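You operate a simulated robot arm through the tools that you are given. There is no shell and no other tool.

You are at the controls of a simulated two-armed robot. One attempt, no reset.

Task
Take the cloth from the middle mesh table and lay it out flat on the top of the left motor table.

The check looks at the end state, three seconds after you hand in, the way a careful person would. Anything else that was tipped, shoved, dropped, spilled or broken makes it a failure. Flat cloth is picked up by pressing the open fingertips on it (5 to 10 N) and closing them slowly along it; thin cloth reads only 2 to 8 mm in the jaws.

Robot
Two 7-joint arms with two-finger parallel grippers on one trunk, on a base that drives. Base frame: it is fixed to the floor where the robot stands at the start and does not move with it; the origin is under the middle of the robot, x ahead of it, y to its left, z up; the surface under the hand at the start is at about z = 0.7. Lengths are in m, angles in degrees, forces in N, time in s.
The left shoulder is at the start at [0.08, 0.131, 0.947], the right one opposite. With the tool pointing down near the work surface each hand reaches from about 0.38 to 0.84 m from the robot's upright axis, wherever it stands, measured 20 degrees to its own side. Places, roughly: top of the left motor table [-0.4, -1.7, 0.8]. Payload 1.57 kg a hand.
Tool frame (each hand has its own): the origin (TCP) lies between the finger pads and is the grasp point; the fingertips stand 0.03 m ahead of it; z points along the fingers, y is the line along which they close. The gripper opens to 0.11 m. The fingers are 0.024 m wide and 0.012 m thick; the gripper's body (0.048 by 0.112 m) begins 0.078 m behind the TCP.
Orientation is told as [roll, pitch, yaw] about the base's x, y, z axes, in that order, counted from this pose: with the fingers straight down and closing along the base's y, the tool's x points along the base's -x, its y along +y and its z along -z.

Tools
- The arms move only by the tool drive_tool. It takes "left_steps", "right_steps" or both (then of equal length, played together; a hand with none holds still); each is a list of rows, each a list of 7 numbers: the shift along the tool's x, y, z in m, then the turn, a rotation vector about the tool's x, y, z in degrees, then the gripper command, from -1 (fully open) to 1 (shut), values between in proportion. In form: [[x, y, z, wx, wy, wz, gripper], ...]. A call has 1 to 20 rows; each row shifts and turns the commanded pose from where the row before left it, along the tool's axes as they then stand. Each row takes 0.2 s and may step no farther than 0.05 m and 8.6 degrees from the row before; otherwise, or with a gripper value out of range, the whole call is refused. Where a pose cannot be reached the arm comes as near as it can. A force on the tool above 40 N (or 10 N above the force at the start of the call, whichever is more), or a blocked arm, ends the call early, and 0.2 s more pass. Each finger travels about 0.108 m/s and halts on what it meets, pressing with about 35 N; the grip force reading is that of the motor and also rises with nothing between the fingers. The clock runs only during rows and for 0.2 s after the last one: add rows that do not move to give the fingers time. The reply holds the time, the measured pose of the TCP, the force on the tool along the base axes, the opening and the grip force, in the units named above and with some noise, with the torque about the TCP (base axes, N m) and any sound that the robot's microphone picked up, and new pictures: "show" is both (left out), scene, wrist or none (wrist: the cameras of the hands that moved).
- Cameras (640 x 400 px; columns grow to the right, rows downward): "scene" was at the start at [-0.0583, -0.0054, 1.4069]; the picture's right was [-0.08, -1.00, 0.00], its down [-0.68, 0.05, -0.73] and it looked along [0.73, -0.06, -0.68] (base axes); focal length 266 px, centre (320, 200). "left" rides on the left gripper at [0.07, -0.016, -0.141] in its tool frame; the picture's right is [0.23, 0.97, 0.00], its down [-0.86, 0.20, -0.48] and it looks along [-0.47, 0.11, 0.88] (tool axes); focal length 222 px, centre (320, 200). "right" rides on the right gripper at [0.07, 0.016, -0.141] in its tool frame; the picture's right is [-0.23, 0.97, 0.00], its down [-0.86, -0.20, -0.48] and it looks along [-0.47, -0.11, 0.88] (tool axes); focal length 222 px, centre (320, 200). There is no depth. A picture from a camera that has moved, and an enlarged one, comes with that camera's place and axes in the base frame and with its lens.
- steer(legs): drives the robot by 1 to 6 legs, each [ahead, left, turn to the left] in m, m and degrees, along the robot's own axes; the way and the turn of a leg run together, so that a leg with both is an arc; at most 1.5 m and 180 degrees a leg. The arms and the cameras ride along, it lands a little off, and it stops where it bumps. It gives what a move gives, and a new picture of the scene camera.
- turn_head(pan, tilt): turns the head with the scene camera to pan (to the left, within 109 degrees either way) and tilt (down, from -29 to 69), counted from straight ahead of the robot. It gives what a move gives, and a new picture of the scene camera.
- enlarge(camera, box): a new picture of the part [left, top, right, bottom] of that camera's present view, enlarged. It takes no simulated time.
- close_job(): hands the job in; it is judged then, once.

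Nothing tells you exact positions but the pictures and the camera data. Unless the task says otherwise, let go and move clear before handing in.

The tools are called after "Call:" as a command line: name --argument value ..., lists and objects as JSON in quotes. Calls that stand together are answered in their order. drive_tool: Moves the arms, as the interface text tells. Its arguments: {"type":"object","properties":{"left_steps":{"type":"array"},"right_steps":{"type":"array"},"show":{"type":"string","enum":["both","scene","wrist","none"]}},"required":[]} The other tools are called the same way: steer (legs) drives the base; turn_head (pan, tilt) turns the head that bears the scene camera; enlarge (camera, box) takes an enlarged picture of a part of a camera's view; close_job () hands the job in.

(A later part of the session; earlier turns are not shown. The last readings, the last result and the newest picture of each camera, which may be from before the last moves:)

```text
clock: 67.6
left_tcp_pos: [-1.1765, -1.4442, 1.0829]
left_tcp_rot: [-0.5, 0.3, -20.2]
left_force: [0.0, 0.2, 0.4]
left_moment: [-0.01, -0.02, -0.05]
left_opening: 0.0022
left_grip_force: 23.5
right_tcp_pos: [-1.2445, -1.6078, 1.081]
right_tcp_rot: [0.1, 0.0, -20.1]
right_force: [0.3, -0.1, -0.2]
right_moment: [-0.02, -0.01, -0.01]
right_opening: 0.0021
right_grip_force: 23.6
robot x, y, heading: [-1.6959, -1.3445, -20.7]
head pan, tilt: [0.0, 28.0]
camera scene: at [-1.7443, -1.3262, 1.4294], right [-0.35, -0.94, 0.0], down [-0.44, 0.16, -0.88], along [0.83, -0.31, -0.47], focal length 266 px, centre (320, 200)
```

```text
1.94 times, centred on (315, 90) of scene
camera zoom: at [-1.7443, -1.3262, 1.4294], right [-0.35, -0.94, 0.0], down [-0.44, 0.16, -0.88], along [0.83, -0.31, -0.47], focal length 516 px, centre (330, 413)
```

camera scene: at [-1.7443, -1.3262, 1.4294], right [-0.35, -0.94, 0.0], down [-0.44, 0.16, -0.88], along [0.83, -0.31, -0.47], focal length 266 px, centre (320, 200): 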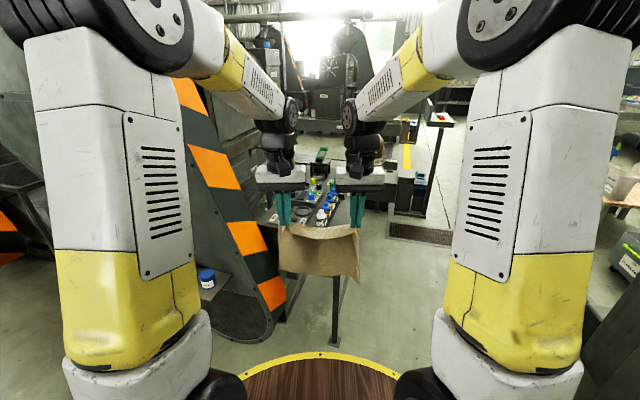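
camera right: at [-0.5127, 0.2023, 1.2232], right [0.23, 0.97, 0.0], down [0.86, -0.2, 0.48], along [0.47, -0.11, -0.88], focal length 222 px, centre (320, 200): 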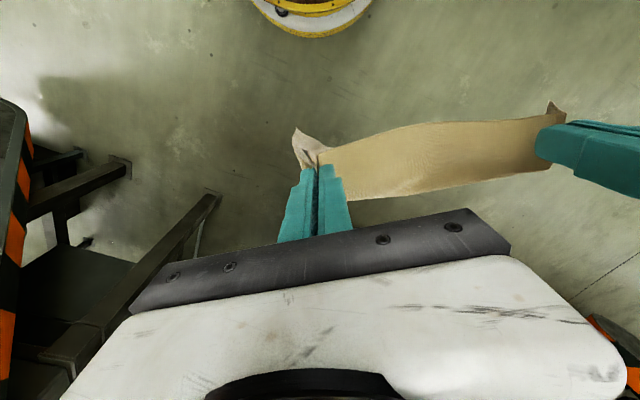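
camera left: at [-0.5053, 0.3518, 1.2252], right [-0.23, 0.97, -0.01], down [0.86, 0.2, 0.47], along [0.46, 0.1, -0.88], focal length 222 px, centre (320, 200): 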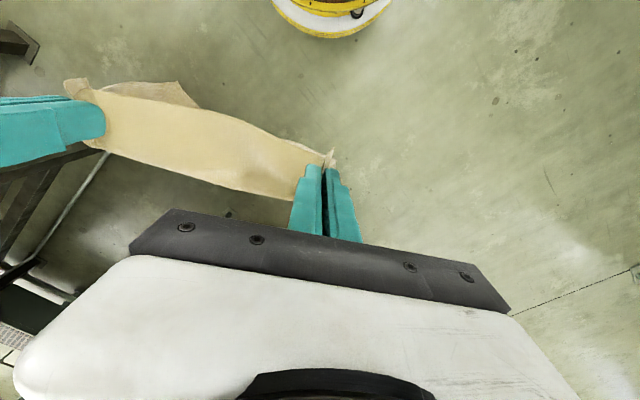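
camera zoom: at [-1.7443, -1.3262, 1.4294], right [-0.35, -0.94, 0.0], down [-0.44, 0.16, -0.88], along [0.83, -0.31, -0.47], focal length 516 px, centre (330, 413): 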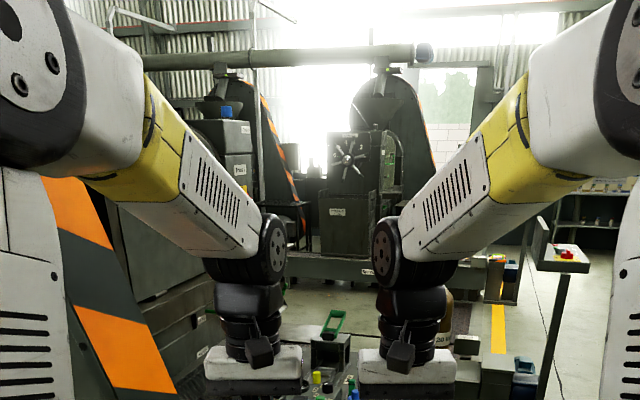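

I can't yet judge the top clearly with the hands in the way. I'll swing back square to the bay, shift right, and look around before moving up beside the table's open end.

Call:
steer --legs '[[0, 0, -18], [0, -0.38, 0]]'

Call:
turn_head --pan -20 --tilt 30

Call:
turn_head --pan 65 --tilt 28

```text
clock: 71.0
left_tcp_pos: [-1.4689, -1.8981, 1.0827]
left_tcp_rot: [-0.6, 0.4, -38.7]
left_force: [0.5, -0.5, 0.0]
left_moment: [-0.01, 0.04, 0.04]
left_opening: 0.0022
left_grip_force: 24.0
right_tcp_pos: [-1.586, -2.0306, 1.0811]
right_tcp_rot: [0.0, -0.1, -38.6]
right_force: [0.5, -0.2, -0.3]
right_moment: [0.0, 0.0, 0.01]
right_opening: 0.0023
right_grip_force: 24.2
robot x, y, heading: [-1.9351, -1.6392, -39.1]
head pan, tilt: [0.0, 28.0]
camera scene: at [-1.9718, -1.6066, 1.4294], right [-0.63, -0.78, 0.0], down [-0.37, 0.29, -0.88], along [0.69, -0.55, -0.47], focal length 266 px, centre (320, 200)
```

scene: 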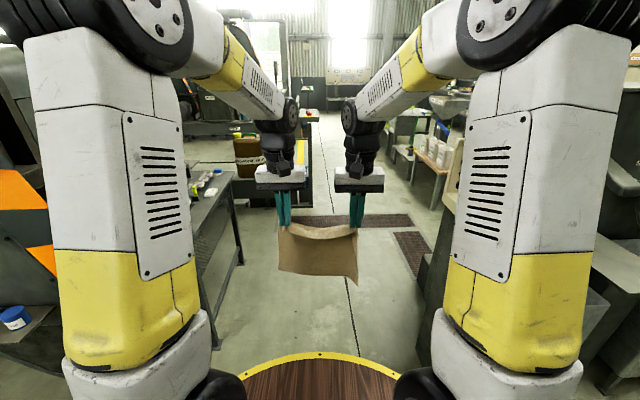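

```text
clock: 71.8
left_tcp_pos: [-1.4685, -1.896, 1.0838]
left_tcp_rot: [-0.6, 0.3, -38.6]
left_force: [0.9, -0.2, 0.6]
left_moment: [-0.02, 0.02, 0.02]
left_opening: 0.0022
left_grip_force: 23.5
right_tcp_pos: [-1.5876, -2.0324, 1.0807]
right_tcp_rot: [0.0, -0.1, -38.7]
right_force: [0.3, -0.3, -0.2]
right_moment: [0.02, 0.01, 0.02]
right_opening: 0.0024
right_grip_force: 23.7
robot x, y, heading: [-1.9349, -1.642, -38.8]
head pan, tilt: [-20.0, 30.0]
camera scene: at [-1.996, -1.6268, 1.4262], right [-0.86, -0.52, 0.0], down [-0.26, 0.43, -0.87], along [0.45, -0.74, -0.5], focal length 266 px, centre (320, 200)
```

scene: 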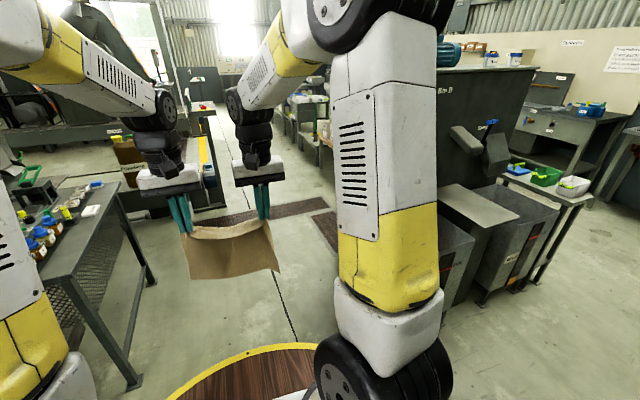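

```text
clock: 73.4
left_tcp_pos: [-1.4685, -1.8974, 1.083]
left_tcp_rot: [-0.4, 0.4, -38.6]
left_force: [1.1, 0.5, -0.2]
left_moment: [-0.03, 0.02, 0.03]
left_opening: 0.0021
left_grip_force: 24.1
right_tcp_pos: [-1.5866, -2.031, 1.0805]
right_tcp_rot: [0.0, 0.0, -38.6]
right_force: [-0.4, -0.4, 0.1]
right_moment: [0.04, 0.0, 0.05]
right_opening: 0.0022
right_grip_force: 23.9
robot x, y, heading: [-1.9333, -1.6383, -38.6]
head pan, tilt: [65.0, 28.0]
camera scene: at [-1.961, -1.5092, 1.4294], right [0.44, -0.9, 0.0], down [-0.42, -0.21, -0.88], along [0.79, 0.39, -0.47], focal length 266 px, centre (320, 200)
```

scene: 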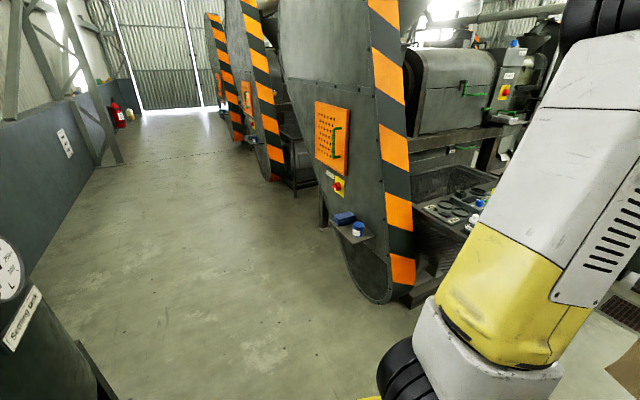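

I see more furniture to the right (a cabinet with a blue motor and low boxes) and a glimpse of the mesh table by the press. I'll enlarge both areas before deciding.

Call:
enlarge --camera "scene" --box '[360, 120, 520, 320]'

Call:
turn_head --pan -40 --tilt 30

Call:
enlarge --camera "scene" --box '[120, 20, 400, 200]'

```text
2.00 times, centred on (440, 220) of scene
camera zoom: at [-1.961, -1.5092, 1.4294], right [0.44, -0.9, 0.0], down [-0.42, -0.21, -0.88], along [0.79, 0.39, -0.47], focal length 532 px, centre (80, 160)
```

zoom: 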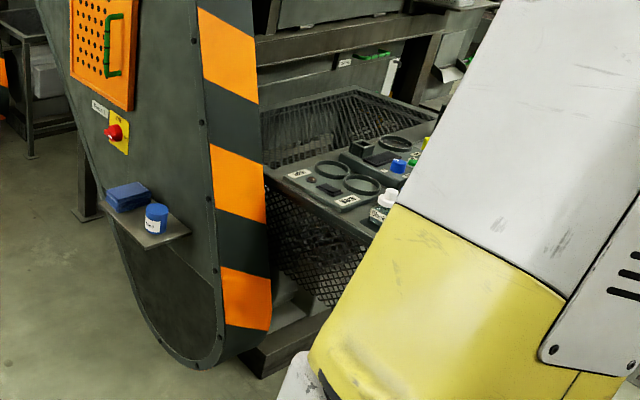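

```text
clock: 75.2
left_tcp_pos: [-1.4679, -1.897, 1.0825]
left_tcp_rot: [-0.5, 0.3, -38.6]
left_force: [0.3, -1.5, 0.0]
left_moment: [0.0, -0.01, -0.02]
left_opening: 0.0022
left_grip_force: 23.7
right_tcp_pos: [-1.5872, -2.0304, 1.0816]
right_tcp_rot: [0.0, 0.0, -38.8]
right_force: [0.8, 0.1, -0.1]
right_moment: [0.02, -0.02, 0.0]
right_opening: 0.0024
right_grip_force: 23.8
robot x, y, heading: [-1.9327, -1.6379, -38.9]
head pan, tilt: [-40.0, 30.0]
camera scene: at [-2.0253, -1.6381, 1.4262], right [-0.98, -0.19, 0.0], down [-0.1, 0.49, -0.87], along [0.17, -0.85, -0.5], focal length 266 px, centre (320, 200)
```

scene: 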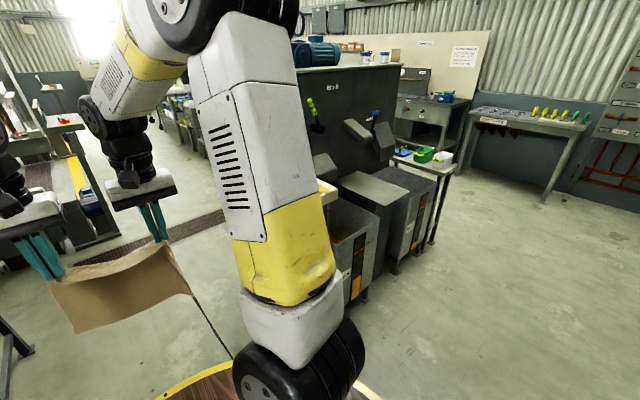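

```text
2.22 times, centred on (260, 110) of scene
camera zoom: at [-2.0253, -1.6381, 1.4262], right [-0.98, -0.19, 0.0], down [-0.1, 0.49, -0.87], along [0.17, -0.85, -0.5], focal length 591 px, centre (453, 400)
```

zoom: 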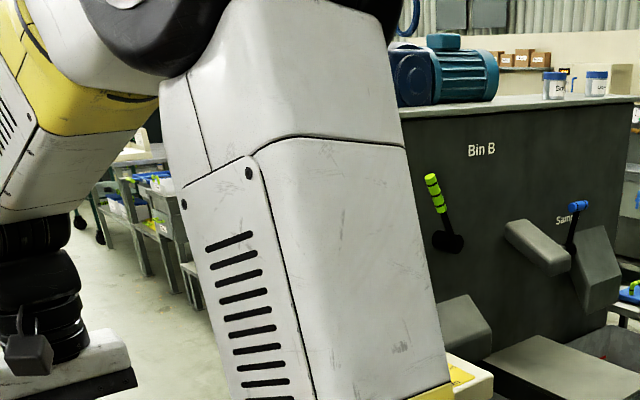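

The other furniture is clearly elsewhere, so the table by the press at the given coordinates is the destination. I'll roll up alongside its open end to look straight down on its top from my left.

Call:
steer --legs '[[0.4, 0, 0], [0.38, 0, 0]]'

Call:
turn_head --pan 85 --tilt 40

Call:
turn_head --pan 65 --tilt 40

```text
clock: 79.7
left_tcp_pos: [-0.8648, -2.3885, 1.082]
left_tcp_rot: [-0.6, 0.4, -38.8]
left_force: [-0.9, 0.4, -0.5]
left_moment: [0.0, 0.01, 0.0]
left_opening: 0.0021
left_grip_force: 24.2
right_tcp_pos: [-0.9818, -2.5224, 1.0817]
right_tcp_rot: [0.0, 0.0, -38.9]
right_force: [0.1, -0.3, 0.3]
right_moment: [0.0, 0.0, 0.02]
right_opening: 0.0023
right_grip_force: 23.6
robot x, y, heading: [-1.3267, -2.1232, -39.1]
head pan, tilt: [-40.0, 30.0]
camera scene: at [-1.4201, -2.1278, 1.4262], right [-0.98, -0.19, 0.0], down [-0.1, 0.49, -0.87], along [0.17, -0.85, -0.5], focal length 266 px, centre (320, 200)
```

scene: 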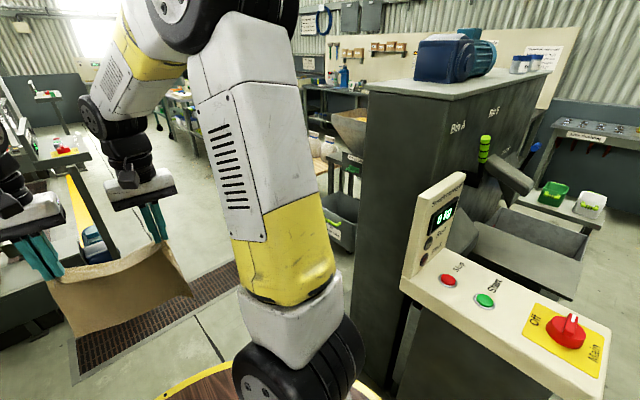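

```text
clock: 81.7
left_tcp_pos: [-0.8635, -2.3881, 1.0822]
left_tcp_rot: [-0.6, 0.3, -38.8]
left_force: [-0.5, 0.8, 0.0]
left_moment: [0.0, -0.02, -0.03]
left_opening: 0.0023
left_grip_force: 23.0
right_tcp_pos: [-0.9824, -2.5216, 1.0805]
right_tcp_rot: [0.0, 0.0, -38.7]
right_force: [-0.5, 0.6, -0.1]
right_moment: [-0.01, 0.02, 0.0]
right_opening: 0.0022
right_grip_force: 23.3
robot x, y, heading: [-1.3284, -2.1291, -39.3]
head pan, tilt: [85.0, 40.0]
camera scene: at [-1.3782, -1.978, 1.4109], right [0.72, -0.69, 0.0], down [-0.45, -0.46, -0.77], along [0.53, 0.55, -0.64], focal length 266 px, centre (320, 200)
```

scene: 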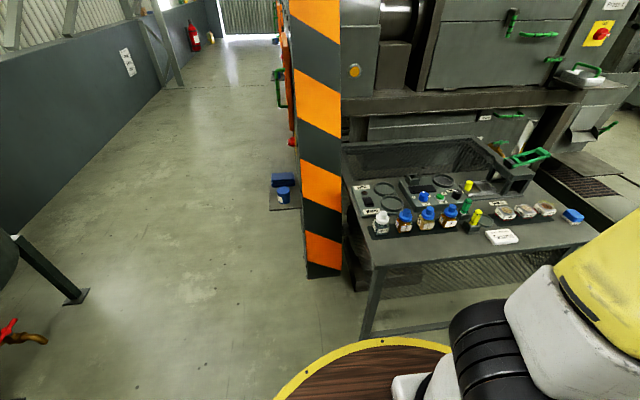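

```text
clock: 82.6
left_tcp_pos: [-0.8643, -2.3877, 1.0829]
left_tcp_rot: [-0.6, 0.3, -38.8]
left_force: [-0.1, 0.0, -0.8]
left_moment: [-0.01, -0.01, 0.04]
left_opening: 0.0022
left_grip_force: 24.0
right_tcp_pos: [-0.983, -2.5222, 1.0808]
right_tcp_rot: [0.0, 0.0, -38.9]
right_force: [0.7, 0.3, -0.5]
right_moment: [0.0, 0.03, 0.02]
right_opening: 0.002
right_grip_force: 24.1
robot x, y, heading: [-1.3286, -2.1277, -38.9]
head pan, tilt: [65.0, 40.0]
camera scene: at [-1.3609, -2.0017, 1.4109], right [0.44, -0.9, 0.0], down [-0.58, -0.28, -0.77], along [0.69, 0.34, -0.64], focal length 266 px, centre (320, 200)
```

scene: 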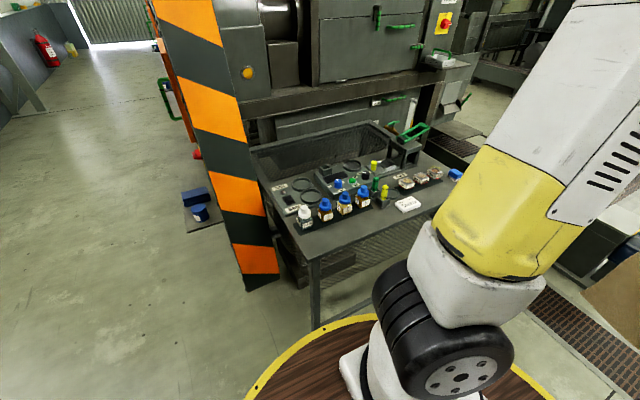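

Now the table top is clearly visible; I'll enlarge it to judge the free space.

Call:
enlarge --camera "scene" --box '[230, 110, 480, 280]'

```text
2.35 times, centred on (355, 195) of scene
camera zoom: at [-1.3609, -2.0017, 1.4109], right [0.44, -0.9, 0.0], down [-0.58, -0.28, -0.77], along [0.69, 0.34, -0.64], focal length 626 px, centre (238, 212)
```

zoom: 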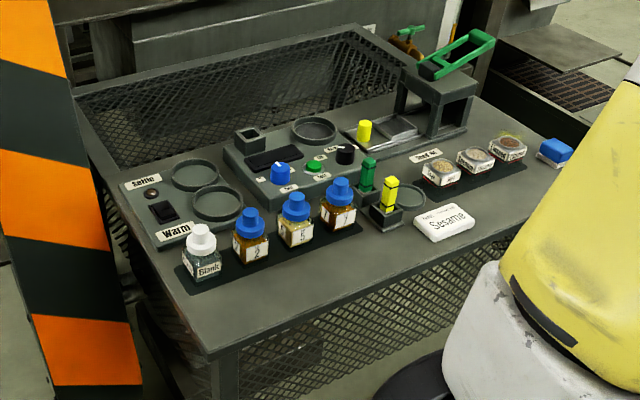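

The table seems to be one frame about 0.7×0.78 m, whose centre matches the given coordinates. The test kit fills the near plate, while the far mesh part looks free. I'll zoom in on that mesh part.

Call:
enlarge --camera "scene" --box '[240, 110, 400, 200]'

Call:
turn_head --pan 75 --tilt 35

Call:
enlarge --camera "scene" --box '[260, 90, 460, 215]'

```text
4.00 times, centred on (320, 155) of scene
camera zoom: at [-1.3609, -2.0017, 1.4109], right [0.44, -0.9, 0.0], down [-0.58, -0.28, -0.77], along [0.69, 0.34, -0.64], focal length 1064 px, centre (320, 380)
```

zoom: 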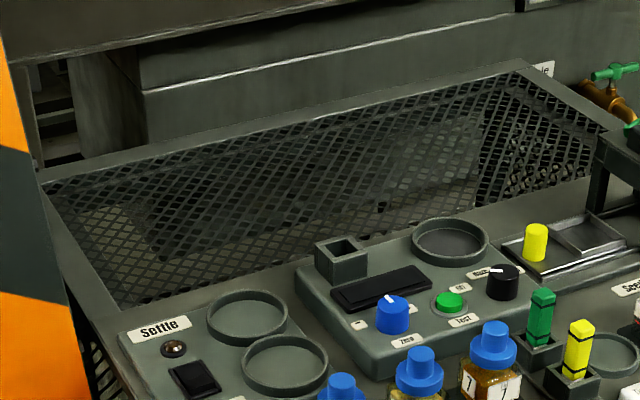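

```text
clock: 83.3
left_tcp_pos: [-0.8643, -2.388, 1.0824]
left_tcp_rot: [-0.5, 0.3, -38.8]
left_force: [0.4, 0.2, 0.1]
left_moment: [0.0, 0.01, 0.03]
left_opening: 0.0021
left_grip_force: 23.2
right_tcp_pos: [-0.9829, -2.5232, 1.0806]
right_tcp_rot: [0.0, 0.0, -38.8]
right_force: [0.7, 0.0, -0.4]
right_moment: [0.0, -0.03, 0.02]
right_opening: 0.0023
right_grip_force: 23.8
robot x, y, heading: [-1.3248, -2.1251, -38.8]
head pan, tilt: [75.0, 35.0]
camera scene: at [-1.366, -1.9874, 1.4184], right [0.59, -0.81, 0.0], down [-0.46, -0.34, -0.82], along [0.66, 0.48, -0.57], focal length 266 px, centre (320, 200)
```

scene: 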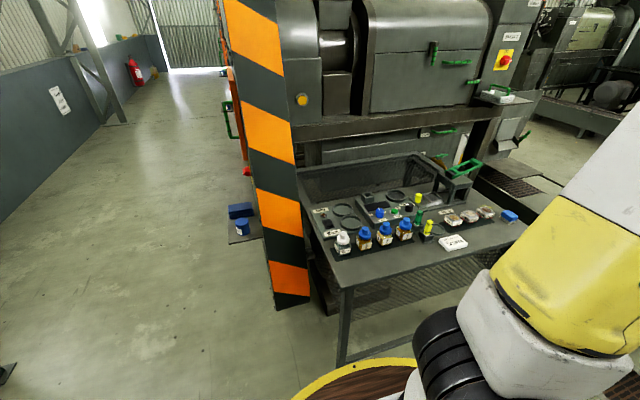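

```text
3.20 times, centred on (360, 152) of scene
camera zoom: at [-1.366, -1.9874, 1.4184], right [0.59, -0.81, 0.0], down [-0.46, -0.34, -0.82], along [0.66, 0.48, -0.57], focal length 851 px, centre (192, 352)
```

zoom: 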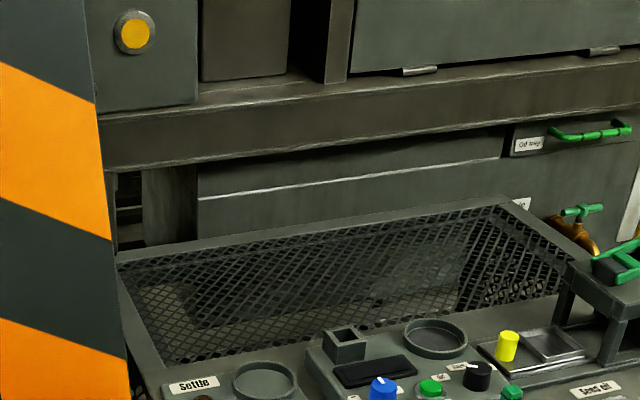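

The mesh part is bordered by a rim continuous with the plate. I need to know whether its mesh lies flush or recessed, so I'll zoom in more closely.

Call:
enlarge --camera "scene" --box '[292, 148, 382, 206]'

Call:
enlarge --camera "scene" --box '[372, 140, 462, 200]'

Call:
enlarge --camera "scene" --box '[290, 200, 480, 370]'

```text
6.90 times, centred on (337, 177) of scene
camera zoom: at [-1.366, -1.9874, 1.4184], right [0.59, -0.81, 0.0], down [-0.46, -0.34, -0.82], along [0.66, 0.48, -0.57], focal length 1834 px, centre (203, 359)
```

zoom: 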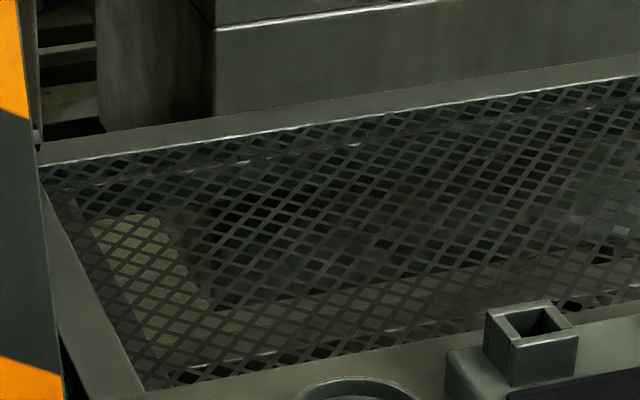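

```text
6.67 times, centred on (417, 170) of scene
camera zoom: at [-1.366, -1.9874, 1.4184], right [0.59, -0.81, 0.0], down [-0.46, -0.34, -0.82], along [0.66, 0.48, -0.57], focal length 1772 px, centre (-327, 400)
```

zoom: 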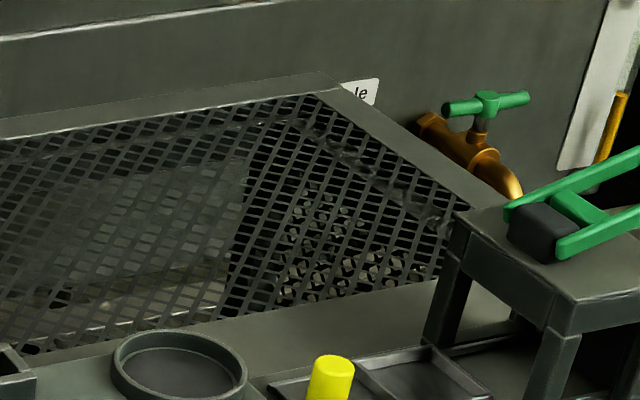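

```text
2.35 times, centred on (385, 285) of scene
camera zoom: at [-1.366, -1.9874, 1.4184], right [0.59, -0.81, 0.0], down [-0.46, -0.34, -0.82], along [0.66, 0.48, -0.57], focal length 626 px, centre (167, 0)
```

zoom: 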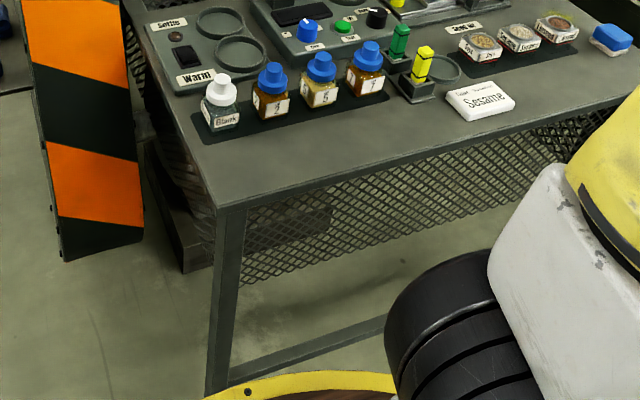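

The mesh part is essentially flush with the rim and free of objects, about 0.28×0.75 m, while the plate half is full of test gear. I'll lay the cloth on the mesh part, working from the open side across the kit. First I'll raise the hands well above the bottles.

Call:
drive_tool --left_steps '[[0, 0, -0.03, 0, 0, 0, 1], [0, 0, -0.03, 0, 0, 0, 1], [0, 0, -0.03, 0, 0, 0, 1], [0, 0, -0.03, 0, 0, 0, 1], [0, 0, 0, 0, 0, 0, 1]]' --right_steps '[[0, 0, -0.03, 0, 0, 0, 1], [0, 0, -0.03, 0, 0, 0, 1], [0, 0, -0.03, 0, 0, 0, 1], [0, 0, -0.03, 0, 0, 0, 1], [0, 0, 0, 0, 0, 0, 1]]' --show "none"

Call:
turn_head --pan 35 --tilt 35

Call:
turn_head --pan 0 --tilt 35

```text
clock: 84.5
left_tcp_pos: [-0.8623, -2.3885, 1.2012]
left_tcp_rot: [-0.5, 0.2, -38.8]
left_force: [-0.8, -0.3, -0.5]
left_moment: [-0.03, -0.02, 0.0]
left_opening: 0.0023
left_grip_force: 23.6
right_tcp_pos: [-0.9823, -2.5223, 1.1995]
right_tcp_rot: [-0.1, 0.0, -38.8]
right_force: [-0.5, -1.2, 0.5]
right_moment: [0.01, 0.0, 0.01]
right_opening: 0.0023
right_grip_force: 24.0
robot x, y, heading: [-1.3279, -2.1271, -39.0]
head pan, tilt: [75.0, 35.0]
```

```text
clock: 85.6
left_tcp_pos: [-0.861, -2.3879, 1.2026]
left_tcp_rot: [-0.5, 0.4, -38.8]
left_force: [0.1, -0.6, 0.5]
left_moment: [0.0, -0.02, 0.05]
left_opening: 0.002
left_grip_force: 23.9
right_tcp_pos: [-0.9834, -2.5219, 1.2007]
right_tcp_rot: [-0.1, 0.0, -38.9]
right_force: [-0.3, 0.5, 0.2]
right_moment: [-0.02, -0.01, 0.03]
right_opening: 0.0022
right_grip_force: 23.9
robot x, y, heading: [-1.3284, -2.129, -38.8]
head pan, tilt: [35.0, 35.0]
camera scene: at [-1.3494, -2.0451, 1.4184], right [-0.07, -1.0, 0.0], down [-0.57, 0.04, -0.82], along [0.82, -0.06, -0.57], focal length 266 px, centre (320, 200)
```

scene: 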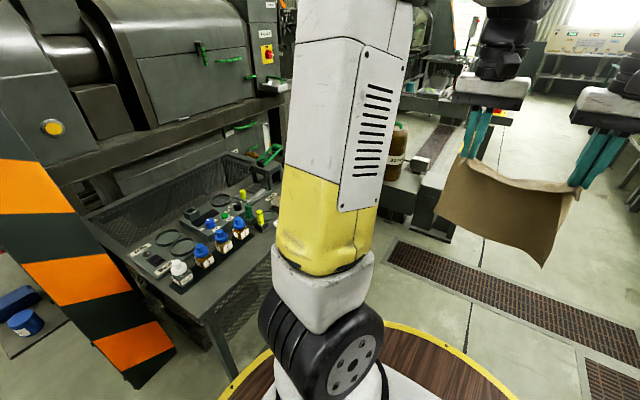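

```text
clock: 86.6
left_tcp_pos: [-0.8625, -2.3877, 1.2024]
left_tcp_rot: [-0.6, 0.2, -38.8]
left_force: [-0.4, 0.0, -0.1]
left_moment: [0.01, -0.01, 0.0]
left_opening: 0.0024
left_grip_force: 24.1
right_tcp_pos: [-0.9827, -2.5217, 1.2008]
right_tcp_rot: [0.0, 0.0, -38.8]
right_force: [0.0, -0.5, -1.0]
right_moment: [0.0, 0.02, 0.05]
right_opening: 0.0024
right_grip_force: 24.0
robot x, y, heading: [-1.3293, -2.1284, -39.1]
head pan, tilt: [0.0, 35.0]
camera scene: at [-1.3688, -2.0944, 1.4184], right [-0.63, -0.78, 0.0], down [-0.45, 0.36, -0.82], along [0.64, -0.51, -0.57], focal length 266 px, centre (320, 200)
```

scene: 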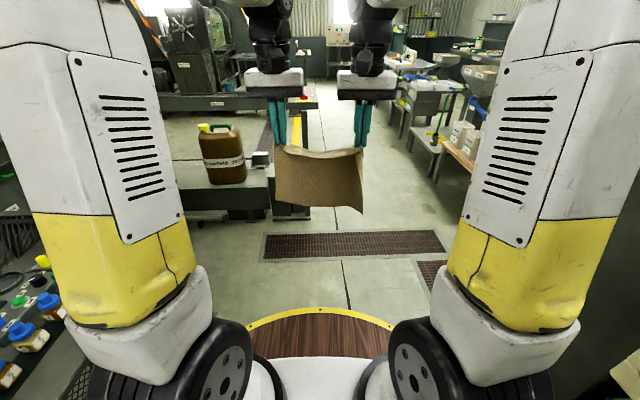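

The way ahead is clear (the low platform with the canister is well beyond). I'll drive ahead 0.43 m beside the table and then turn left to face it, with the hands high above the bottles.

Call:
steer --legs '[[0.43, 0, 0]]'

Call:
steer --legs '[[0, 0, 90]]'

Call:
turn_head --pan 0 --tilt 40

```text
clock: 89.2
left_tcp_pos: [-0.5283, -2.6587, 1.2025]
left_tcp_rot: [-0.5, 0.2, -38.9]
left_force: [-0.2, -0.3, 1.2]
left_moment: [-0.01, 0.02, 0.03]
left_opening: 0.0021
left_grip_force: 24.1
right_tcp_pos: [-0.6497, -2.7927, 1.1985]
right_tcp_rot: [0.1, 0.0, -38.8]
right_force: [-0.2, 0.0, 0.1]
right_moment: [0.0, 0.01, -0.01]
right_opening: 0.0019
right_grip_force: 23.8
robot x, y, heading: [-0.9948, -2.4002, -39.1]
head pan, tilt: [0.0, 35.0]
camera scene: at [-1.035, -2.3648, 1.4184], right [-0.63, -0.78, 0.0], down [-0.45, 0.36, -0.82], along [0.64, -0.52, -0.57], focal length 266 px, centre (320, 200)
```

scene: 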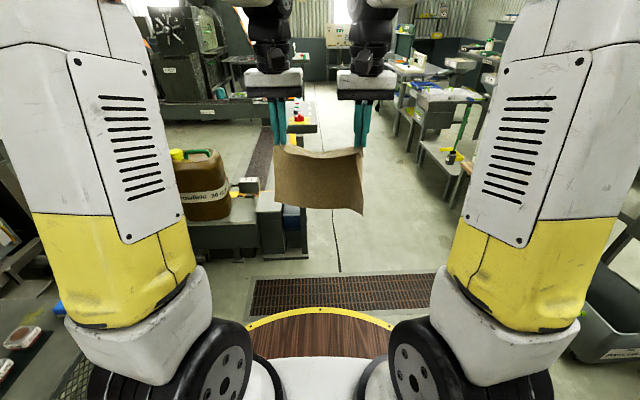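

```text
clock: 93.4
left_tcp_pos: [-0.7305, -1.9347, 1.2019]
left_tcp_rot: [-0.6, 0.3, 50.9]
left_force: [-0.3, -0.2, -0.1]
left_moment: [-0.05, -0.01, 0.0]
left_opening: 0.0019
left_grip_force: 23.2
right_tcp_pos: [-0.5966, -2.0567, 1.2009]
right_tcp_rot: [0.0, 0.0, 50.9]
right_force: [0.1, 0.2, -0.7]
right_moment: [0.03, -0.01, -0.01]
right_opening: 0.0021
right_grip_force: 23.8
robot x, y, heading: [-0.9974, -2.3991, 50.6]
head pan, tilt: [0.0, 35.0]
camera scene: at [-1.0275, -2.4374, 1.4184], right [0.77, -0.63, 0.0], down [-0.36, -0.44, -0.82], along [0.52, 0.63, -0.57], focal length 266 px, centre (320, 200)
```

scene: 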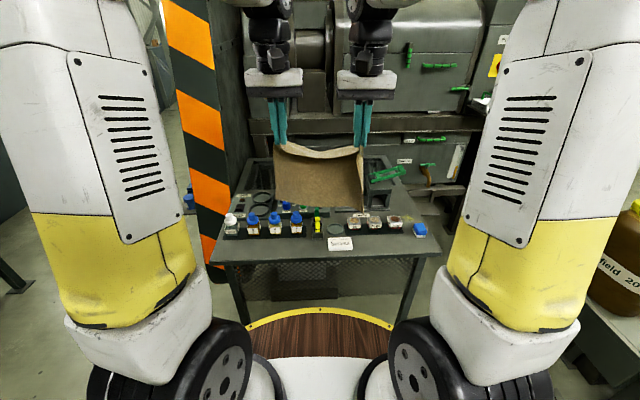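

```text
clock: 94.1
left_tcp_pos: [-0.7309, -1.936, 1.2028]
left_tcp_rot: [-0.6, 0.3, 50.9]
left_force: [0.2, -0.3, 1.1]
left_moment: [0.0, 0.02, -0.06]
left_opening: 0.0018
left_grip_force: 23.9
right_tcp_pos: [-0.5983, -2.0566, 1.1991]
right_tcp_rot: [0.0, 0.1, 50.9]
right_force: [-0.4, 0.6, 0.3]
right_moment: [0.03, -0.02, -0.03]
right_opening: 0.0023
right_grip_force: 23.4
robot x, y, heading: [-0.9937, -2.3989, 50.9]
head pan, tilt: [0.0, 40.0]
camera scene: at [-1.0295, -2.4397, 1.4109], right [0.77, -0.63, 0.0], down [-0.41, -0.5, -0.77], along [0.49, 0.59, -0.64], focal length 266 px, centre (320, 200)
```

scene: 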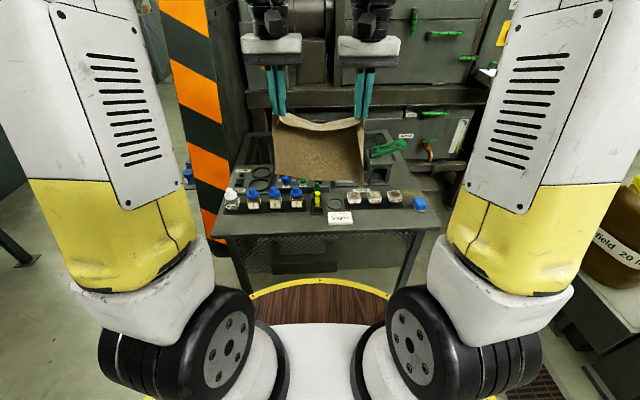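

I'm now facing the table across the kit, with the free mesh strip behind it. I need to know how far the arms reach with the fingers tilted forward, so I'll test this well above everything (z≈1.2).

Call:
drive_tool --left_steps '[[-0.03, 0, 0, 0, -8, 0, 1], [-0.0297, 0, 0.0042, 0, -8, 0, 1], [-0.0288, 0, 0.0083, 0, -8, 0, 1], [-0.0274, 0, 0.0122, 0, -8, 0, 1], [-0.0254, 0, 0.0159, 0, -8, 0, 1], [-0.023, 0, 0.0193, 0, -8, 0, 1], [-0.02, 0, 0.0223, 0, -8, 0, 1], [-0.0224, 0, 0.0332, 0, 0, 0, 1], [-0.0224, 0, 0.0332, 0, 0, 0, 1], [0, 0, 0, 0, 0, 0, 1], [0, 0, 0, 0, 0, 0, 1]]' --right_steps '[[-0.03, 0, 0, 0, -8, 0, 1], [-0.0297, 0, 0.0042, 0, -8, 0, 1], [-0.0288, 0, 0.0083, 0, -8, 0, 1], [-0.0274, 0, 0.0122, 0, -8, 0, 1], [-0.0254, 0, 0.0159, 0, -8, 0, 1], [-0.023, 0, 0.0193, 0, -8, 0, 1], [-0.02, 0, 0.0223, 0, -8, 0, 1], [-0.0224, 0, 0.0332, 0, 0, 0, 1], [-0.0224, 0, 0.0332, 0, 0, 0, 1], [0, 0, 0, 0, 0, 0, 1], [0, 0, 0, 0, 0, 0, 1]]' --show "scene"

```text
clock: 96.5
left_tcp_pos: [-0.5463, -1.7114, 1.1996]
left_tcp_rot: [-1.0, -55.7, 51.7]
left_force: [-0.1, -0.3, -0.5]
left_moment: [0.01, 0.02, -0.02]
left_opening: 0.0023
left_grip_force: 24.2
right_tcp_pos: [-0.414, -1.8308, 1.1988]
right_tcp_rot: [0.0, -55.9, 51.0]
right_force: [-0.1, 0.0, 0.0]
right_moment: [-0.04, -0.01, -0.03]
right_opening: 0.0021
right_grip_force: 23.8
robot x, y, heading: [-0.9895, -2.3986, 50.8]
head pan, tilt: [0.0, 40.0]
camera scene: at [-1.0294, -2.4396, 1.4109], right [0.77, -0.63, 0.0], down [-0.41, -0.5, -0.77], along [0.48, 0.59, -0.64], focal length 266 px, centre (320, 200)
```

scene: 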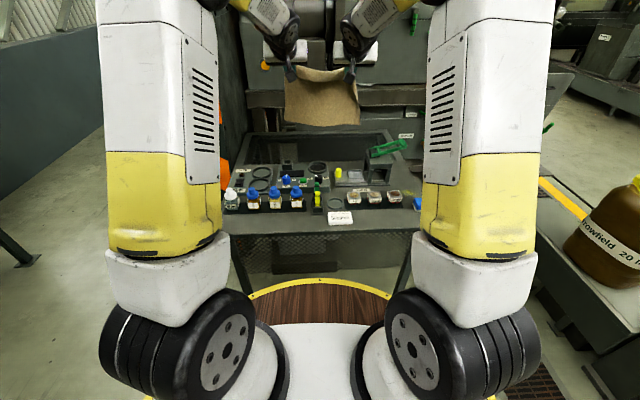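

The arms reach 0.82 m here with room to spare. I'll extend further in steps to find the limit.

Call:
drive_tool --left_steps '[[-0.0224, 0, 0.0332, 0, 0, 0, 1], [-0.0224, 0, 0.0332, 0, 0, 0, 1], [-0.0224, 0, 0.0332, 0, 0, 0, 1], [-0.0224, 0, 0.0332, 0, 0, 0, 1], [-0.0224, 0, 0.0332, 0, 0, 0, 1], [-0.0168, 0, 0.0249, 0, 0, 0, 1], [0, 0, 0, 0, 0, 0, 1], [0, 0, 0, 0, 0, 0, 1]]' --right_steps '[[-0.0224, 0, 0.0332, 0, 0, 0, 1], [-0.0224, 0, 0.0332, 0, 0, 0, 1], [-0.0224, 0, 0.0332, 0, 0, 0, 1], [-0.0224, 0, 0.0332, 0, 0, 0, 1], [-0.0224, 0, 0.0332, 0, 0, 0, 1], [-0.0168, 0, 0.0249, 0, 0, 0, 1], [0, 0, 0, 0, 0, 0, 1], [0, 0, 0, 0, 0, 0, 1]]' --show "scene"

```text
clock: 98.3
left_tcp_pos: [-0.4418, -1.5809, 1.1985]
left_tcp_rot: [-1.0, -55.7, 51.7]
left_force: [-0.8, 0.3, -0.6]
left_moment: [0.0, 0.0, -0.01]
left_opening: 0.0024
left_grip_force: 23.6
left hand out of reach, approached as far as the arm can: row 5, 6
right_tcp_pos: [-0.2906, -1.6946, 1.1821]
right_tcp_rot: [0.0, -56.0, 50.9]
right_force: [-0.1, 0.1, 0.0]
right_moment: [-0.01, 0.02, -0.02]
right_opening: 0.0024
right_grip_force: 23.2
right hand out of reach, approached as far as the arm can: row 5, 6
robot x, y, heading: [-0.9932, -2.4001, 50.9]
head pan, tilt: [0.0, 40.0]
camera scene: at [-1.0293, -2.4396, 1.4109], right [0.77, -0.63, 0.0], down [-0.41, -0.5, -0.77], along [0.48, 0.59, -0.64], focal length 266 px, centre (320, 200)
```

scene: 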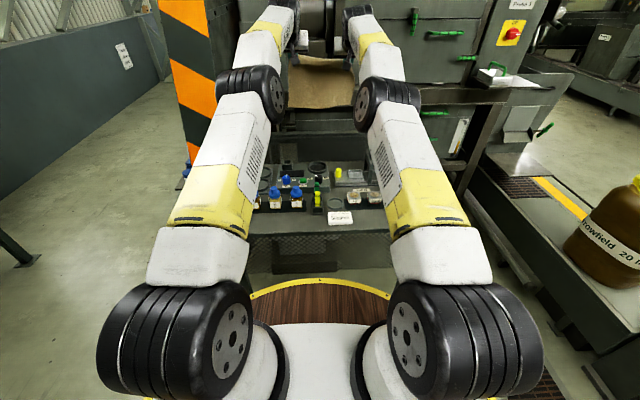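

The limit is about 0.985 m ahead at z≈1.19 with this tilt, and a bit more lower down; with the robot closer to the table that should just cover the mesh strip. I'll measure the strip's boundaries in this view.

Call:
enlarge --camera "scene" --box '[230, 90, 430, 240]'

```text
2.67 times, centred on (330, 165) of scene
camera zoom: at [-1.0293, -2.4396, 1.4109], right [0.77, -0.63, 0.0], down [-0.41, -0.5, -0.77], along [0.48, 0.59, -0.64], focal length 709 px, centre (293, 293)
```

zoom: 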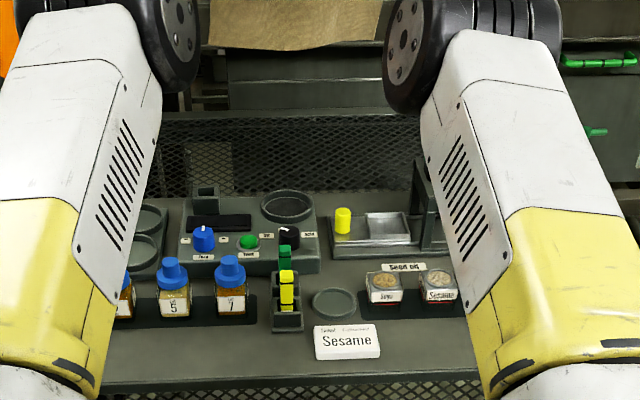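

The free window behind the kit runs from about 0.905 to 1.30 m ahead of my present axis (a plate strip plus the mesh), so the cloth fits there once I'm about 0.11 m closer. I'll first retract the hands somewhat, then align the base with the table edge (about 4° left) and move up.

Call:
drive_tool --left_steps '[[0.0224, 0, -0.0332, 0, 0, 0, 1], [0.0224, 0, -0.0332, 0, 0, 0, 1], [0.0224, 0, -0.0332, 0, 0, 0, 1], [0.0224, 0, -0.0332, 0, 0, 0, 1], [0, 0, 0, 0, 0, 0, 1]]' --right_steps '[[0.0224, 0, -0.0332, 0, 0, 0, 1], [0.0224, 0, -0.0332, 0, 0, 0, 1], [0.0224, 0, -0.0332, 0, 0, 0, 1], [0.0224, 0, -0.0332, 0, 0, 0, 1], [0, 0, 0, 0, 0, 0, 1]]' --show "scene"

Call:
enlarge --camera "scene" --box '[230, 30, 430, 240]'

```text
clock: 99.5
left_tcp_pos: [-0.5425, -1.7023, 1.1996]
left_tcp_rot: [-1.0, -55.6, 51.7]
left_force: [0.1, 0.4, -0.7]
left_moment: [-0.06, 0.01, -0.05]
left_opening: 0.0022
left_grip_force: 23.8
right_tcp_pos: [-0.3929, -1.8216, 1.183]
right_tcp_rot: [0.0, -55.9, 50.8]
right_force: [-0.4, 0.8, 1.3]
right_moment: [0.01, -0.01, 0.01]
right_opening: 0.0022
right_grip_force: 23.1
robot x, y, heading: [-0.9972, -2.3953, 50.9]
head pan, tilt: [0.0, 40.0]
camera scene: at [-1.0295, -2.4398, 1.4109], right [0.77, -0.63, 0.0], down [-0.41, -0.5, -0.77], along [0.48, 0.59, -0.64], focal length 266 px, centre (320, 200)
```

scene: 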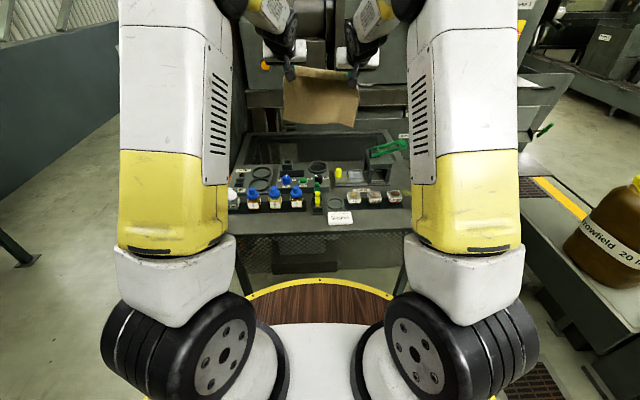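

```text
1.90 times, centred on (330, 135) of scene
camera zoom: at [-1.0295, -2.4398, 1.4109], right [0.77, -0.63, 0.0], down [-0.41, -0.5, -0.77], along [0.48, 0.59, -0.64], focal length 506 px, centre (301, 324)
```

zoom: 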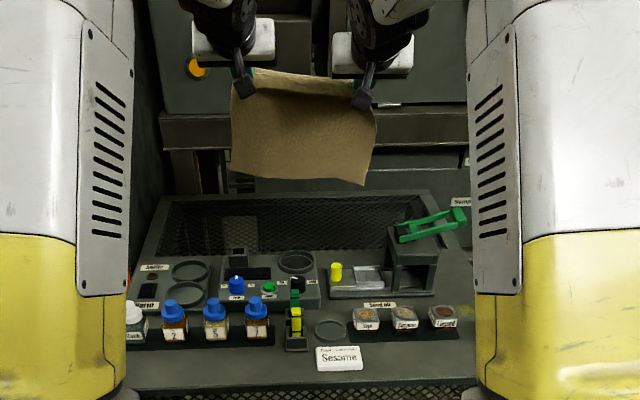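

The commanded poses settled at the reach limit, leaving the right hand a bit lower and wider (0.191 m apart). I'll correct the right hand inward and up, then turn the base 4° left and move 0.11 m closer.

Call:
drive_tool --left_steps '[[0, 0, 0, 0, 0, 0, 1], [0, 0, 0, 0, 0, 0, 1], [0, 0, 0, 0, 0, 0, 1]]' --right_steps '[[-0.0069, 0.0055, -0.0046, 0, 0, 0, 1], [-0.0069, 0.0055, -0.0046, 0, 0, 0, 1], [0, 0, 0, 0, 0, 0, 1]]' --show "none"

Call:
steer --legs '[[0, 0, 4], [0.11, 0, 0]]'

Call:
enlarge --camera "scene" --box '[220, 30, 440, 260]'

```text
clock: 100.3
left_tcp_pos: [-0.5428, -1.7032, 1.1999]
left_tcp_rot: [-0.9, -55.7, 51.7]
left_force: [-0.1, 0.1, 1.1]
left_moment: [0.02, -0.01, 0.0]
left_opening: 0.0022
left_grip_force: 24.0
right_tcp_pos: [-0.4003, -1.814, 1.1975]
right_tcp_rot: [0.0, -56.0, 50.9]
right_force: [-0.5, -0.2, 0.5]
right_moment: [0.02, 0.02, -0.02]
right_opening: 0.0021
right_grip_force: 23.5
robot x, y, heading: [-0.9952, -2.3994, 50.6]
head pan, tilt: [0.0, 40.0]
```

```text
clock: 101.9
left_tcp_pos: [-0.529, -1.5806, 1.1989]
left_tcp_rot: [-1.0, -55.6, 55.8]
left_force: [-0.2, 0.2, 0.1]
left_moment: [-0.02, -0.03, -0.06]
left_opening: 0.0022
left_grip_force: 23.9
right_tcp_pos: [-0.3791, -1.6812, 1.1976]
right_tcp_rot: [0.0, -56.1, 55.0]
right_force: [0.5, 0.1, 0.1]
right_moment: [-0.02, 0.01, -0.01]
right_opening: 0.0022
right_grip_force: 24.1
robot x, y, heading: [-0.9272, -2.3057, 54.8]
head pan, tilt: [0.0, 40.0]
camera scene: at [-0.962, -2.3508, 1.4109], right [0.82, -0.58, 0.0], down [-0.37, -0.53, -0.77], along [0.44, 0.63, -0.64], focal length 266 px, centre (320, 200)
```

scene: 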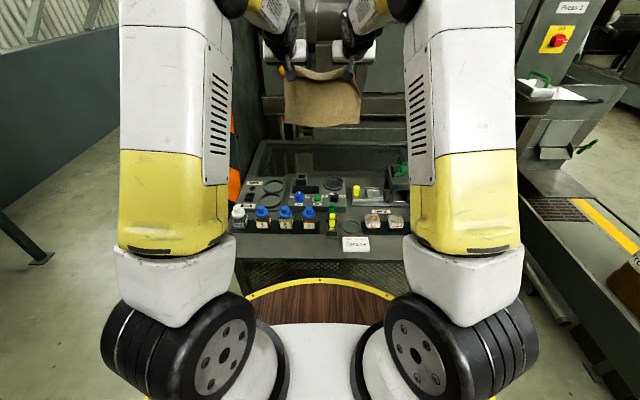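

```text
1.74 times, centred on (330, 145) of scene
camera zoom: at [-0.962, -2.3508, 1.4109], right [0.82, -0.58, 0.0], down [-0.37, -0.53, -0.77], along [0.44, 0.63, -0.64], focal length 462 px, centre (303, 296)
```

zoom: 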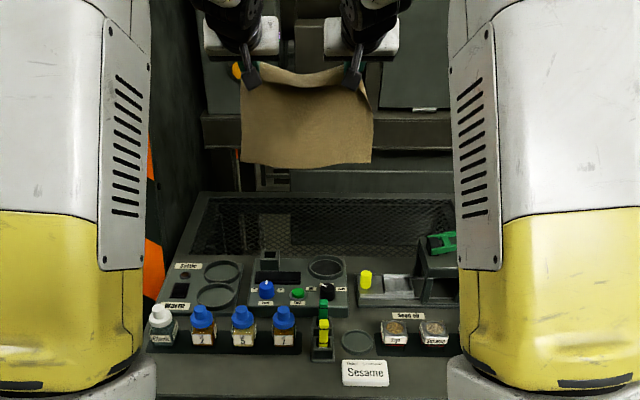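

The base is aligned now, with the hands 0.18 m apart and the cloth hanging well above the mesh. Before lowering I'll look closely at the mesh strip's edges to judge any recess.

Call:
enlarge --camera "scene" --box '[248, 135, 328, 185]'

Call:
enlarge --camera "scene" --box '[328, 135, 408, 185]'

Call:
enlarge --camera "left" --box '[0, 0, 640, 400]'

Call:
enlarge --camera "right" --box '[0, 0, 640, 400]'

```text
8.00 times, centred on (288, 160) of scene
camera zoom: at [-0.962, -2.3508, 1.4109], right [0.82, -0.58, 0.0], down [-0.37, -0.53, -0.77], along [0.44, 0.63, -0.64], focal length 2127 px, centre (576, 520)
```

zoom: 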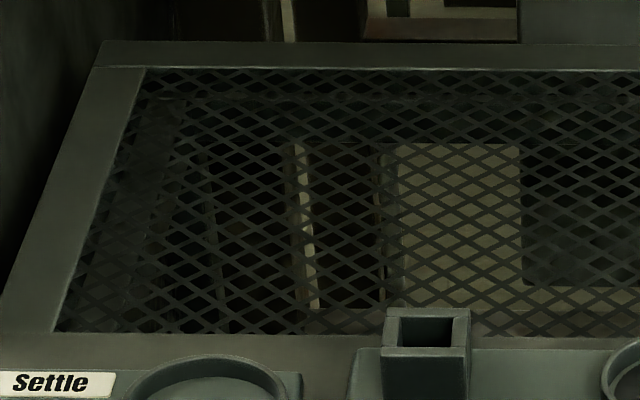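

```text
8.00 times, centred on (368, 160) of scene
camera zoom: at [-0.962, -2.3508, 1.4109], right [0.82, -0.58, 0.0], down [-0.37, -0.53, -0.77], along [0.44, 0.63, -0.64], focal length 2127 px, centre (-64, 520)
```

zoom: 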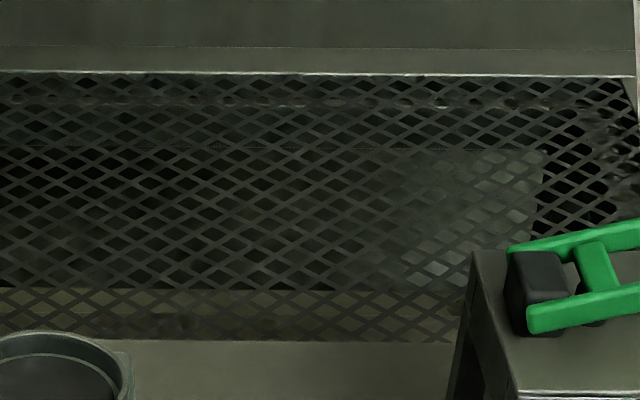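

```text
1.00 times, centred on (320, 200) of left (not enlarged: the box is as wide or as high as the picture)
camera zoom: at [-0.6057, -1.7182, 1.2222], right [-0.87, 0.45, -0.2], down [-0.12, 0.19, 0.97], along [0.48, 0.87, -0.11], focal length 222 px, centre (320, 200)
```

zoom: 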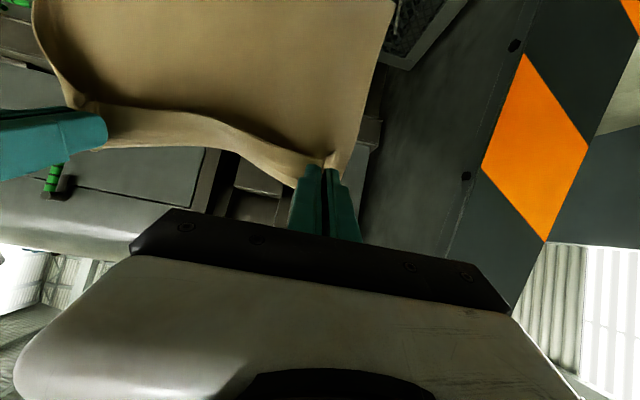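

```text
1.00 times, centred on (320, 200) of right (not enlarged: the box is as wide or as high as the picture)
camera zoom: at [-0.4819, -1.8023, 1.2203], right [-0.72, 0.66, 0.19], down [0.21, -0.05, 0.98], along [0.66, 0.75, -0.1], focal length 222 px, centre (320, 200)
```

zoom: 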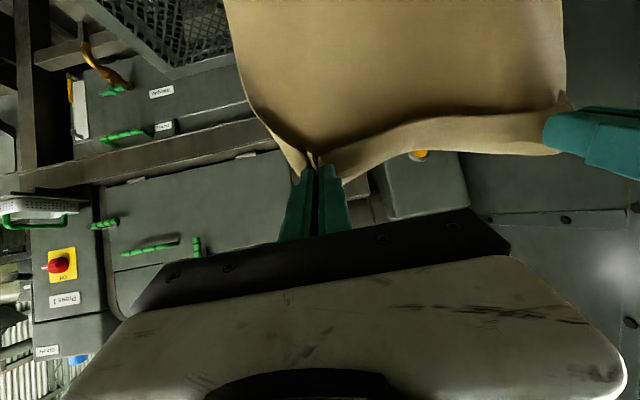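

The mesh looks flush with the rim, so it's a fine flat surface. I'll move 3.5 cm closer, then bring the hands forward and down over the mesh strip, shifted slightly left for clearance from the green stand.

Call:
steer --legs '[[0.035, 0, 0]]'

Call:
drive_tool --left_steps '[[0.0053, 0.0075, 0.0451, 0, 0, 0, 1], [0.0053, 0.0075, 0.0451, 0, 0, 0, 1], [0.0053, 0.0075, 0.0451, 0, 0, 0, 1], [0.0053, 0.0075, 0.0451, 0, 0, 0, 1], [0, 0, 0, 0, 0, 0, 1], [0, 0, 0, 0, 0, 0, 1]]' --right_steps '[[0.0053, 0.0075, 0.0451, 0, 0, 0, 1], [0.0053, 0.0075, 0.0451, 0, 0, 0, 1], [0.0053, 0.0075, 0.0451, 0, 0, 0, 1], [0.0053, 0.0075, 0.0451, 0, 0, 0, 1], [0, 0, 0, 0, 0, 0, 1], [0, 0, 0, 0, 0, 0, 1]]' --show "scene"

Call:
enlarge --camera "scene" --box '[220, 60, 440, 260]'

```text
clock: 102.8
left_tcp_pos: [-0.5088, -1.5523, 1.1997]
left_tcp_rot: [-1.0, -55.8, 55.8]
left_force: [0.0, -0.4, 0.0]
left_moment: [0.01, 0.0, 0.0]
left_opening: 0.002
left_grip_force: 23.5
right_tcp_pos: [-0.358, -1.6518, 1.1985]
right_tcp_rot: [0.0, -55.9, 55.1]
right_force: [0.8, -0.2, 0.8]
right_moment: [-0.02, 0.03, -0.02]
right_opening: 0.0024
right_grip_force: 24.2
robot x, y, heading: [-0.9092, -2.2765, 54.9]
head pan, tilt: [0.0, 40.0]
camera scene: at [-0.9416, -2.3219, 1.4109], right [0.82, -0.58, 0.0], down [-0.37, -0.53, -0.77], along [0.44, 0.63, -0.64], focal length 266 px, centre (320, 200)
```

scene: 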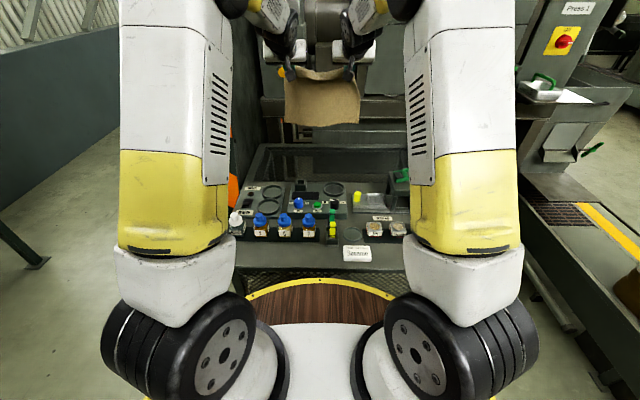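

```text
clock: 104.2
left_tcp_pos: [-0.4536, -1.4224, 1.0795]
left_tcp_rot: [-1.0, -55.8, 55.8]
left_force: [0.7, -0.5, -0.5]
left_moment: [-0.01, -0.01, -0.03]
left_opening: 0.002
left_grip_force: 23.6
right_tcp_pos: [-0.3041, -1.523, 1.0798]
right_tcp_rot: [0.0, -56.0, 55.0]
right_force: [0.3, 0.4, 0.2]
right_moment: [0.06, 0.04, -0.01]
right_opening: 0.0021
right_grip_force: 23.6
robot x, y, heading: [-0.9088, -2.2789, 54.9]
head pan, tilt: [0.0, 40.0]
camera scene: at [-0.9414, -2.3216, 1.4109], right [0.82, -0.58, 0.0], down [-0.37, -0.53, -0.77], along [0.44, 0.63, -0.64], focal length 266 px, centre (320, 200)
```

scene: 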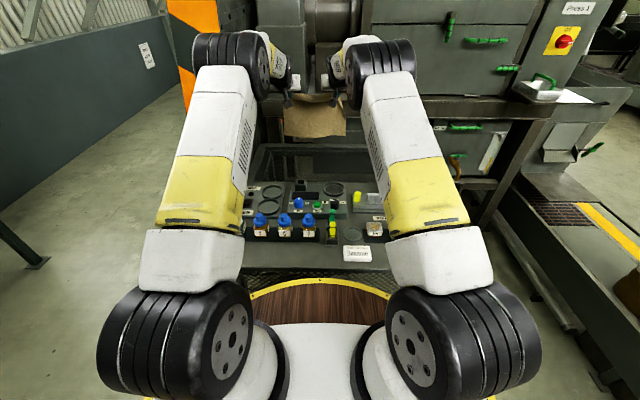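

```text
2.00 times, centred on (330, 160) of scene
camera zoom: at [-0.9414, -2.3216, 1.4109], right [0.82, -0.58, 0.0], down [-0.37, -0.53, -0.77], along [0.44, 0.63, -0.64], focal length 532 px, centre (300, 280)
```

zoom: 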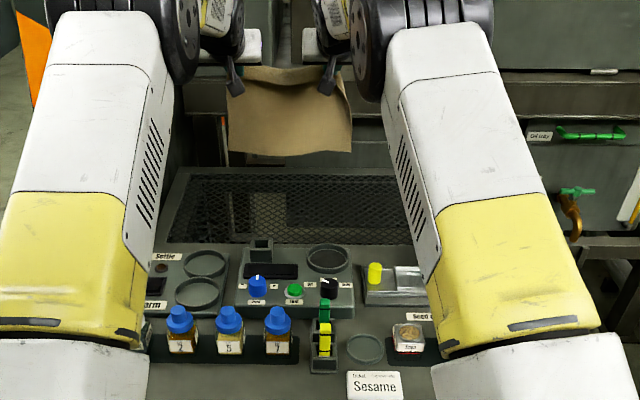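

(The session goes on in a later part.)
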